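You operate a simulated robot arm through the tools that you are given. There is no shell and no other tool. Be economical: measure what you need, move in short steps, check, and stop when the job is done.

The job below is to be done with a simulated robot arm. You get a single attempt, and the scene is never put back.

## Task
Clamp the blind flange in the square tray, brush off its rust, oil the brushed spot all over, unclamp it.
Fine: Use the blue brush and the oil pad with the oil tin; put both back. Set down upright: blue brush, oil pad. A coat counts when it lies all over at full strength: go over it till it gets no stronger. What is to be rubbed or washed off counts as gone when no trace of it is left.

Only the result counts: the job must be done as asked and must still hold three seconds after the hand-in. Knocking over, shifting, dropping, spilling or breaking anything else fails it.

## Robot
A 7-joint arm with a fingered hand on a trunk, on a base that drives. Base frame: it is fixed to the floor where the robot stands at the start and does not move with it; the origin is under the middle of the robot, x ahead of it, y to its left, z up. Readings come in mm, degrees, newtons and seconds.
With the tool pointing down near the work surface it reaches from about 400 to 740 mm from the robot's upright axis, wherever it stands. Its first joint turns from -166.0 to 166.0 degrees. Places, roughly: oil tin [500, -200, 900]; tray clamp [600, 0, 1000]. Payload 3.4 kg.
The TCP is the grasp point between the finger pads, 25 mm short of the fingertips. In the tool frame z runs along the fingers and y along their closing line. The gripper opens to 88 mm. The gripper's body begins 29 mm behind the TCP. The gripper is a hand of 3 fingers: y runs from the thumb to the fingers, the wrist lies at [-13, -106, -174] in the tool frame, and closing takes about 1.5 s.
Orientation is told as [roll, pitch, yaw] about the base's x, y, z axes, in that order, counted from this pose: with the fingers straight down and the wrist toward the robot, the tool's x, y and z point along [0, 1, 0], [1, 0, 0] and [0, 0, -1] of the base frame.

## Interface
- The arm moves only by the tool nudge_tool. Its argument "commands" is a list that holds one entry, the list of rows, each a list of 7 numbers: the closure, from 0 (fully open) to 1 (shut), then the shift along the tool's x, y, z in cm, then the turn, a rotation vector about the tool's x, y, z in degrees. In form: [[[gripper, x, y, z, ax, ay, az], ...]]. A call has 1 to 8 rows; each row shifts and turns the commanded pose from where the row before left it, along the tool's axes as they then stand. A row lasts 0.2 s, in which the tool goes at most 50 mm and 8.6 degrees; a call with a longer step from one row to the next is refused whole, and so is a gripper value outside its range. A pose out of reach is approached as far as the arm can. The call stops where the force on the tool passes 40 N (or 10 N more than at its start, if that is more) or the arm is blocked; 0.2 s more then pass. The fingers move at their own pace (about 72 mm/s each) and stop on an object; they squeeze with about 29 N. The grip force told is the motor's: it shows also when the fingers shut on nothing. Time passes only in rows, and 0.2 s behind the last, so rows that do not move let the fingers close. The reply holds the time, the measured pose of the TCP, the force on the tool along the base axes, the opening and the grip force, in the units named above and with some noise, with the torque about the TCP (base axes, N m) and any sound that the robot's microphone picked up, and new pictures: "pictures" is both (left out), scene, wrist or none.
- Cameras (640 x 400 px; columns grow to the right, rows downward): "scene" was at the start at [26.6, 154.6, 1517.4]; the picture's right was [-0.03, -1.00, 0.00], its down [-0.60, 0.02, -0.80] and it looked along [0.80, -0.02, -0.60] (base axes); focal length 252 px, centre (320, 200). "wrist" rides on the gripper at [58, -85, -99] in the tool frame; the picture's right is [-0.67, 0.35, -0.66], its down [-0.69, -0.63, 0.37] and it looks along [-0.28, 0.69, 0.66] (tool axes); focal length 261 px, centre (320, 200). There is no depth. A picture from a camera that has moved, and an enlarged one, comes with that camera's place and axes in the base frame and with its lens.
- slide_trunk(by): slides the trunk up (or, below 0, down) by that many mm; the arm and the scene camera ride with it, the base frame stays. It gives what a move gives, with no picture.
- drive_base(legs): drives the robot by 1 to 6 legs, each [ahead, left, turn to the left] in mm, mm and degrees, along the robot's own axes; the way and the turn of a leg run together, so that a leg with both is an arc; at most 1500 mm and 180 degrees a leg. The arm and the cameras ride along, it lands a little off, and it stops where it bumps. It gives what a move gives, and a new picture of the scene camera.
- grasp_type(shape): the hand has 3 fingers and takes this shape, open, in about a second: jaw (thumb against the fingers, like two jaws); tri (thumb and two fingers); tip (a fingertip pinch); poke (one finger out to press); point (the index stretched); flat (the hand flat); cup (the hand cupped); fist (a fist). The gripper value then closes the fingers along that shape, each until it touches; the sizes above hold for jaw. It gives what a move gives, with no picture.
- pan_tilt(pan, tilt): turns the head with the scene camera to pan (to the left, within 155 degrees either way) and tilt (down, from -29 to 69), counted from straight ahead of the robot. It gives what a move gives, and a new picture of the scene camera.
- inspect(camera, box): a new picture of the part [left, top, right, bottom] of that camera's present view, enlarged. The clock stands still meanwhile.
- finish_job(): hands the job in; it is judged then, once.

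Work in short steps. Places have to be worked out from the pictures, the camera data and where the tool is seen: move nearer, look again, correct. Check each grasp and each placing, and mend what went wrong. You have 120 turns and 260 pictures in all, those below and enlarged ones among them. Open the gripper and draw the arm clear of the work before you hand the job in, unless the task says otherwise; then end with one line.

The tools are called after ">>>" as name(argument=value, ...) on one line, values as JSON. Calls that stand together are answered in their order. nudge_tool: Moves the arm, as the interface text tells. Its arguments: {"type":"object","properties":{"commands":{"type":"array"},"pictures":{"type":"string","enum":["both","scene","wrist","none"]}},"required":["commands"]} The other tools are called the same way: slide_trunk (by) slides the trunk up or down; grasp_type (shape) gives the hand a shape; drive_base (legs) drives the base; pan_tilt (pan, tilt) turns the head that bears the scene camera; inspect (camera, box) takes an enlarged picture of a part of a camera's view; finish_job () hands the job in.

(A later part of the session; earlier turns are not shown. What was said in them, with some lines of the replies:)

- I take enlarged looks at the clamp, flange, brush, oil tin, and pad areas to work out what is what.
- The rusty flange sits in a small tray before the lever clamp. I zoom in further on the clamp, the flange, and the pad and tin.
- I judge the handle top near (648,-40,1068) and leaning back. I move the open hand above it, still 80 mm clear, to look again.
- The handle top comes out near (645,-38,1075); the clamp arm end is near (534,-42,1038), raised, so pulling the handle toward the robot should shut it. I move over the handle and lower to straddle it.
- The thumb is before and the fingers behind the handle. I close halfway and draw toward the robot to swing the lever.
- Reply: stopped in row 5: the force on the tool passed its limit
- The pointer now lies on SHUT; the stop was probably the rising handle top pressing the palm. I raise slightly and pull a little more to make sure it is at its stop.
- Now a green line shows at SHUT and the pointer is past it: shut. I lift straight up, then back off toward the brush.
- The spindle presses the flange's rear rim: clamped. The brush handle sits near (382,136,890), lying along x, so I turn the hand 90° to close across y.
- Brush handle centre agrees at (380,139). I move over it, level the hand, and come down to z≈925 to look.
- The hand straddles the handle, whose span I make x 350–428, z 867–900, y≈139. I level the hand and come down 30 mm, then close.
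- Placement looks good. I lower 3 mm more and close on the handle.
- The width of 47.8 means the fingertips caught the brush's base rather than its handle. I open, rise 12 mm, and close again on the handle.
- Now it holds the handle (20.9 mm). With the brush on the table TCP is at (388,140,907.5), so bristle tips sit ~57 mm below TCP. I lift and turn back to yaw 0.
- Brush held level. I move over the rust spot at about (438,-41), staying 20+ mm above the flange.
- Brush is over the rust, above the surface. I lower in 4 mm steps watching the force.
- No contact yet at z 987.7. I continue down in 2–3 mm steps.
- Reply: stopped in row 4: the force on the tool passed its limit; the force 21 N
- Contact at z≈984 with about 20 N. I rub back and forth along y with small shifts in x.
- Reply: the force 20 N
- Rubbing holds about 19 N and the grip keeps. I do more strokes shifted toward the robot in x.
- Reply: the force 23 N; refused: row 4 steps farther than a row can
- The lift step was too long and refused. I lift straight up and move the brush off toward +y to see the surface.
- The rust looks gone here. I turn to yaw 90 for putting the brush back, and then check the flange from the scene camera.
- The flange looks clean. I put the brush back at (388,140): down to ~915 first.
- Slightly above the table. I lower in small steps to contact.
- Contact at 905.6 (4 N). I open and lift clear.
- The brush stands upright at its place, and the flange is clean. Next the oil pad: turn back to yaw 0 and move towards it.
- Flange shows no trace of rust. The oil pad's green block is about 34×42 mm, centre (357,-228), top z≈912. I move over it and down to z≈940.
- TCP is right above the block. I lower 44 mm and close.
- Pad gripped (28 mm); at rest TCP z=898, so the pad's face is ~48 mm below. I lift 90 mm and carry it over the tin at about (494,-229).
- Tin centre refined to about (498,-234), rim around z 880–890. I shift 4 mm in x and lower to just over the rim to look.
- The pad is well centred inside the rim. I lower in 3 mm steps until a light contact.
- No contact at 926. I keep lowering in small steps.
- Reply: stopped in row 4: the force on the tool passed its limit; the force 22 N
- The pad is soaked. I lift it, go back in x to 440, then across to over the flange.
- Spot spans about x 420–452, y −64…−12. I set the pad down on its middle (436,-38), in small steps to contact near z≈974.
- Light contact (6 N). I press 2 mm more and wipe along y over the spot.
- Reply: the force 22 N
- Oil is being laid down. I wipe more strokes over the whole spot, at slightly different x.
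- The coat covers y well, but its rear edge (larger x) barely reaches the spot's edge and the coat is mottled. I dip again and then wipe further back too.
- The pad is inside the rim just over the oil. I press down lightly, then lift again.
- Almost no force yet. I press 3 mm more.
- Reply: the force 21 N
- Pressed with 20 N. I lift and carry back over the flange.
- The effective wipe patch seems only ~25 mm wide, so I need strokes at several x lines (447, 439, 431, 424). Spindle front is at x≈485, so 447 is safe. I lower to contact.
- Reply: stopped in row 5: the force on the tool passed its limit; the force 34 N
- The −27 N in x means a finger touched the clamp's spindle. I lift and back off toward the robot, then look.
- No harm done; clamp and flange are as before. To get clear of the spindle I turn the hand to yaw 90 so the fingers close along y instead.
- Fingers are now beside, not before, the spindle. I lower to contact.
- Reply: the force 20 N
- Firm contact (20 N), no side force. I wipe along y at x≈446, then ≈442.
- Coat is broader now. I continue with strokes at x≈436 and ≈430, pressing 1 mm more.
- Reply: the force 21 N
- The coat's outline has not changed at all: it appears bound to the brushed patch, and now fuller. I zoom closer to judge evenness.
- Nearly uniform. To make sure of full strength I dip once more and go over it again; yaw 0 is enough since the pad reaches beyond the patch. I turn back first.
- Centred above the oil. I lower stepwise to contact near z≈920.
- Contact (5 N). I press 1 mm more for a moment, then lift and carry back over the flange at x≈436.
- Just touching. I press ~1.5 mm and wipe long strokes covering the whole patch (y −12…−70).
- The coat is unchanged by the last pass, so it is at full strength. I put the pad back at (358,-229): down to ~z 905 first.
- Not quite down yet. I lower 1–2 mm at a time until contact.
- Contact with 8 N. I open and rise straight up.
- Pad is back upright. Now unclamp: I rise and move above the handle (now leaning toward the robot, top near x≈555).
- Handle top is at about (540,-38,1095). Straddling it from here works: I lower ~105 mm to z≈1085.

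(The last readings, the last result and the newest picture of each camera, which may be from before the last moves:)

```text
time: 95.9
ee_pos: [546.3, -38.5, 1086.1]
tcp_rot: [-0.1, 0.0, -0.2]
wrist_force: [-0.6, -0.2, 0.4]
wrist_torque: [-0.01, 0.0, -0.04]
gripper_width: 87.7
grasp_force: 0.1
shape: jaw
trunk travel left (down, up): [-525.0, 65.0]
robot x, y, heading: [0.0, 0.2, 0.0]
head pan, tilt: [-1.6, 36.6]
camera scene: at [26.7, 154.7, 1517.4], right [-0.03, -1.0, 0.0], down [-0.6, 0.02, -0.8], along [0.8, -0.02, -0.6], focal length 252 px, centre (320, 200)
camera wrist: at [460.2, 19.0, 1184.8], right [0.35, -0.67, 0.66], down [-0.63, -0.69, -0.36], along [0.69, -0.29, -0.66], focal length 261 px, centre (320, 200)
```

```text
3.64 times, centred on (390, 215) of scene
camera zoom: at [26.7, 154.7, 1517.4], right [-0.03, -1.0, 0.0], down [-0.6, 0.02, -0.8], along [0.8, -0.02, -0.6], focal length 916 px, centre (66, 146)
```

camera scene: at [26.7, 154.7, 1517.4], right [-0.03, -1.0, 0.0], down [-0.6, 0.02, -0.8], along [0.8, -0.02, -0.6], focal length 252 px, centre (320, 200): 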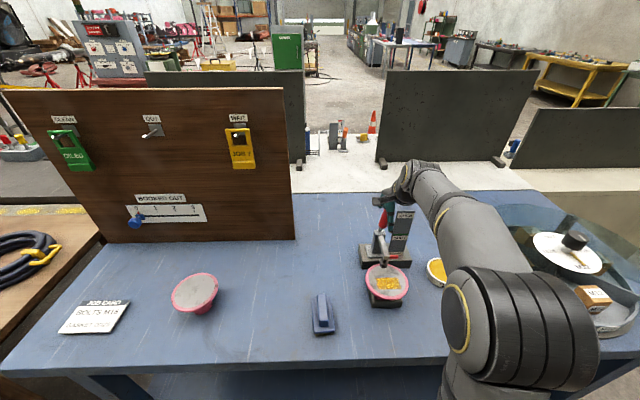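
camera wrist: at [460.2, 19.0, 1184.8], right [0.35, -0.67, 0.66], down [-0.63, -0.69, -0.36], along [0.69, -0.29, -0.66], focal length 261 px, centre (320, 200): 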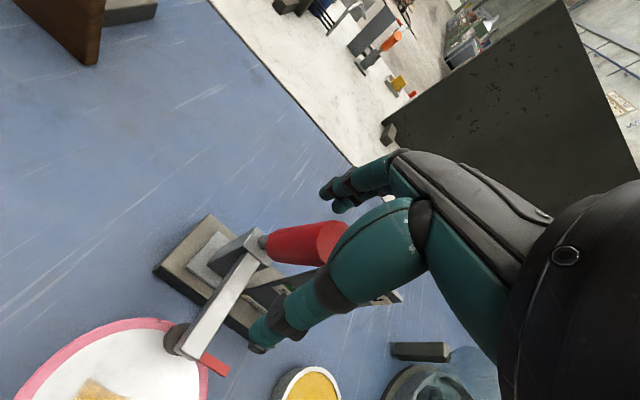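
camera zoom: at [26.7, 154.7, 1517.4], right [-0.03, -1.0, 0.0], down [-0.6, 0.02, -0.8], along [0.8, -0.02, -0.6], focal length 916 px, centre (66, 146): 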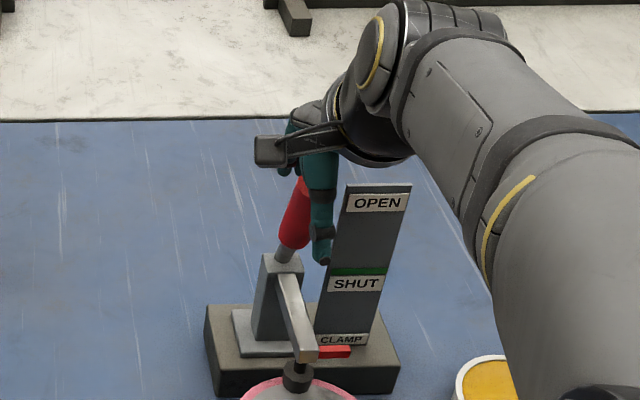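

The hand straddles the handle, thumb slightly right of it. I shift 6 mm left, half close, and push away from the robot.

>>> nudge_tool(commands=[[[0.4, 0.6, 0, 0, 0, 0, 0], [0.5, 0, 0, 0, 0, 0, 0], [0.5, 0, 2, -0.2, 0, 0, 0], [0.5, 0, 2, -0.2, 0, 0, 0], [0.5, 0, 2, 0, 0, 0, 0], [0.5, 0, 1.5, 0.2, 0, 0, 0], [0.5, 0, 1.5, 0.2, 0, 0, 0], [0.5, 0, 0, 0, 0, 0, 0]]], pictures="none")

>>> inspect(camera="scene", box=[320, 160, 460, 270])

```text
time: 97.7
ee_pos: [638.5, -34.2, 1086.4]
tcp_rot: [0.0, 0.2, -0.2]
wrist_force: [1.2, 0.7, -2.3]
wrist_torque: [0.0, 0.06, 0.03]
gripper_width: 45.4
grasp_force: 0.1
shape: jaw
trunk travel left (down, up): [-525.0, 65.0]
robot x, y, heading: [-0.7, -0.0, -0.0]
head pan, tilt: [-1.6, 36.6]
```

```text
3.64 times, centred on (390, 215) of scene
camera zoom: at [27.3, 154.6, 1517.3], right [-0.03, -1.0, 0.0], down [-0.6, 0.02, -0.8], along [0.8, -0.02, -0.6], focal length 916 px, centre (66, 146)
```

zoom: 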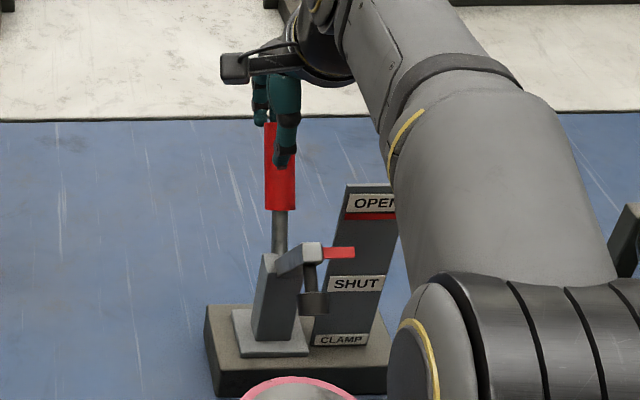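

The mark now shows red at OPEN. I push ~12 mm more to reach the original open position.

>>> nudge_tool(commands=[[[0.5, 0, 1, 0.3, 0, 0, 0], [0.5, 0, 0.5, 0.2, 0, 0, 0], [0.5, 0, 0, 0, 0, 0, 0]]], pictures="none")

>>> inspect(camera="scene", box=[320, 160, 460, 270])

```text
time: 98.5
ee_pos: [652.9, -33.8, 1082.1]
tcp_rot: [-0.2, 0.0, -0.1]
wrist_force: [0.3, -0.7, 1.7]
wrist_torque: [0.02, 0.02, 0.0]
gripper_width: 44.3
grasp_force: 0.1
shape: jaw
trunk travel left (down, up): [-525.0, 65.0]
robot x, y, heading: [5.4, 4.8, -0.2]
head pan, tilt: [-1.6, 36.6]
```

```text
3.64 times, centred on (390, 215) of scene
camera zoom: at [26.7, 154.7, 1517.4], right [-0.03, -1.0, 0.0], down [-0.6, 0.02, -0.8], along [0.8, -0.02, -0.6], focal length 916 px, centre (66, 146)
```

zoom: 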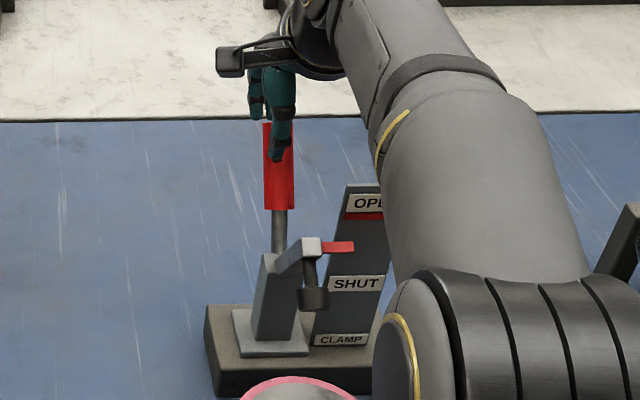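

The lever is at its original open position. I open the hand, lift straight up, and draw back clear.

>>> nudge_tool(commands=[[[0.2, 0, 0, 0, 0, 0, 0], [0, 0, 0, -1, 0, 0, 0], [0, 0, 0, -4.5, 0, 0, 0], [0, 0, 0, -4.9, 0, 0, 0], [0, 0, 0, -4.9, 0, 0, 0], [0, 0, -4.9, 0, 0, 0, 0], [0, -2, -4.5, 0, 0, 0, 0], [0, -2, -4.5, 0, 0, 0, 0]]], pictures="none")

>>> nudge_tool(commands=[[[0, -3.5, -3, 0, 0, 0, 0], [0, -4.5, -2, 0, 0, 0, 0], [0, -4.5, -2, 0, 0, 0, 0], [0, -4, 0, 0, 0, 0, 0], [0, 0, 0, 0, 0, 0, 0], [0, 0, 0, 0, 0, 0, 0]]])

>>> inspect(camera="scene", box=[300, 180, 500, 340])

>>> inspect(camera="scene", box=[350, 185, 430, 245])

```text
time: 100.3
ee_pos: [493.8, -71.3, 1208.5]
tcp_rot: [0.0, 0.0, -0.1]
wrist_force: [0.0, 0.0, -0.2]
wrist_torque: [0.0, -0.01, 0.0]
gripper_width: 87.9
grasp_force: 0.2
shape: jaw
out of reach, approached as far as the arm can: row 4, 5
trunk travel left (down, up): [-525.0, 65.0]
robot x, y, heading: [0.0, -2.1, -0.2]
head pan, tilt: [-1.6, 36.6]
```

```text
time: 101.7
ee_pos: [419.9, -237.4, 1208.1]
tcp_rot: [-0.2, 0.2, -0.2]
wrist_force: [-0.1, 0.8, 0.5]
wrist_torque: [0.0, 0.0, 0.0]
gripper_width: 87.8
grasp_force: 0.0
shape: jaw
trunk travel left (down, up): [-525.0, 65.0]
robot x, y, heading: [-1.2, 0.6, -0.0]
head pan, tilt: [-1.6, 36.6]
camera scene: at [26.5, 154.8, 1517.4], right [-0.03, -1.0, 0.0], down [-0.6, 0.02, -0.8], along [0.8, -0.02, -0.6], focal length 252 px, centre (320, 200)
camera wrist: at [333.1, -179.9, 1306.6], right [0.35, -0.67, 0.66], down [-0.63, -0.69, -0.36], along [0.69, -0.29, -0.66], focal length 261 px, centre (320, 200)
```

scene: 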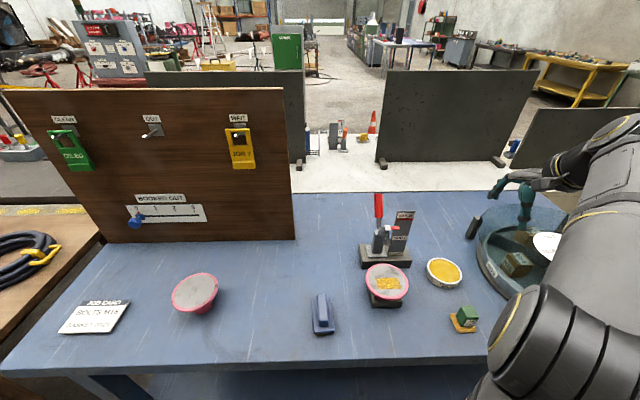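
wrist: 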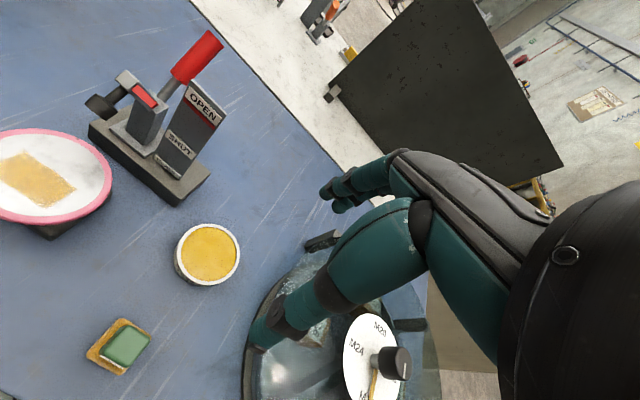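

```text
2.50 times, centred on (400, 260) of scene
camera zoom: at [26.5, 154.8, 1517.4], right [-0.03, -1.0, 0.0], down [-0.6, 0.02, -0.8], along [0.8, -0.02, -0.6], focal length 630 px, centre (120, 50)
```

zoom: 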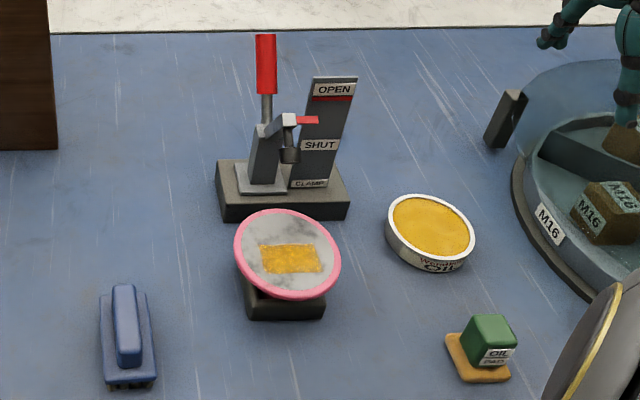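

```text
6.67 times, centred on (390, 215) of scene
camera zoom: at [26.5, 154.8, 1517.4], right [-0.03, -1.0, 0.0], down [-0.6, 0.02, -0.8], along [0.8, -0.02, -0.6], focal length 1680 px, centre (-147, 100)
```

zoom: 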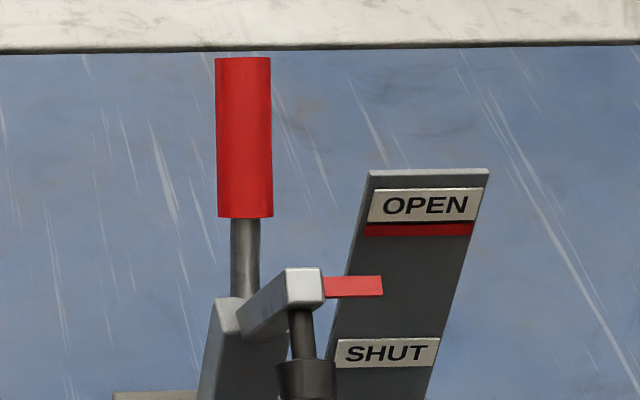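

Clamp is open exactly as at the start, the flange is brushed and oiled, brush and pad are back upright, and the arm is clear. I hand in.

>>> finish_job()

```text
The job is handed in.
```

The blind flange was clamped, brushed until no rust showed, oiled over the whole brushed spot until the coat got no stronger, and unclamped. The blue brush and oil pad are back upright in their places.
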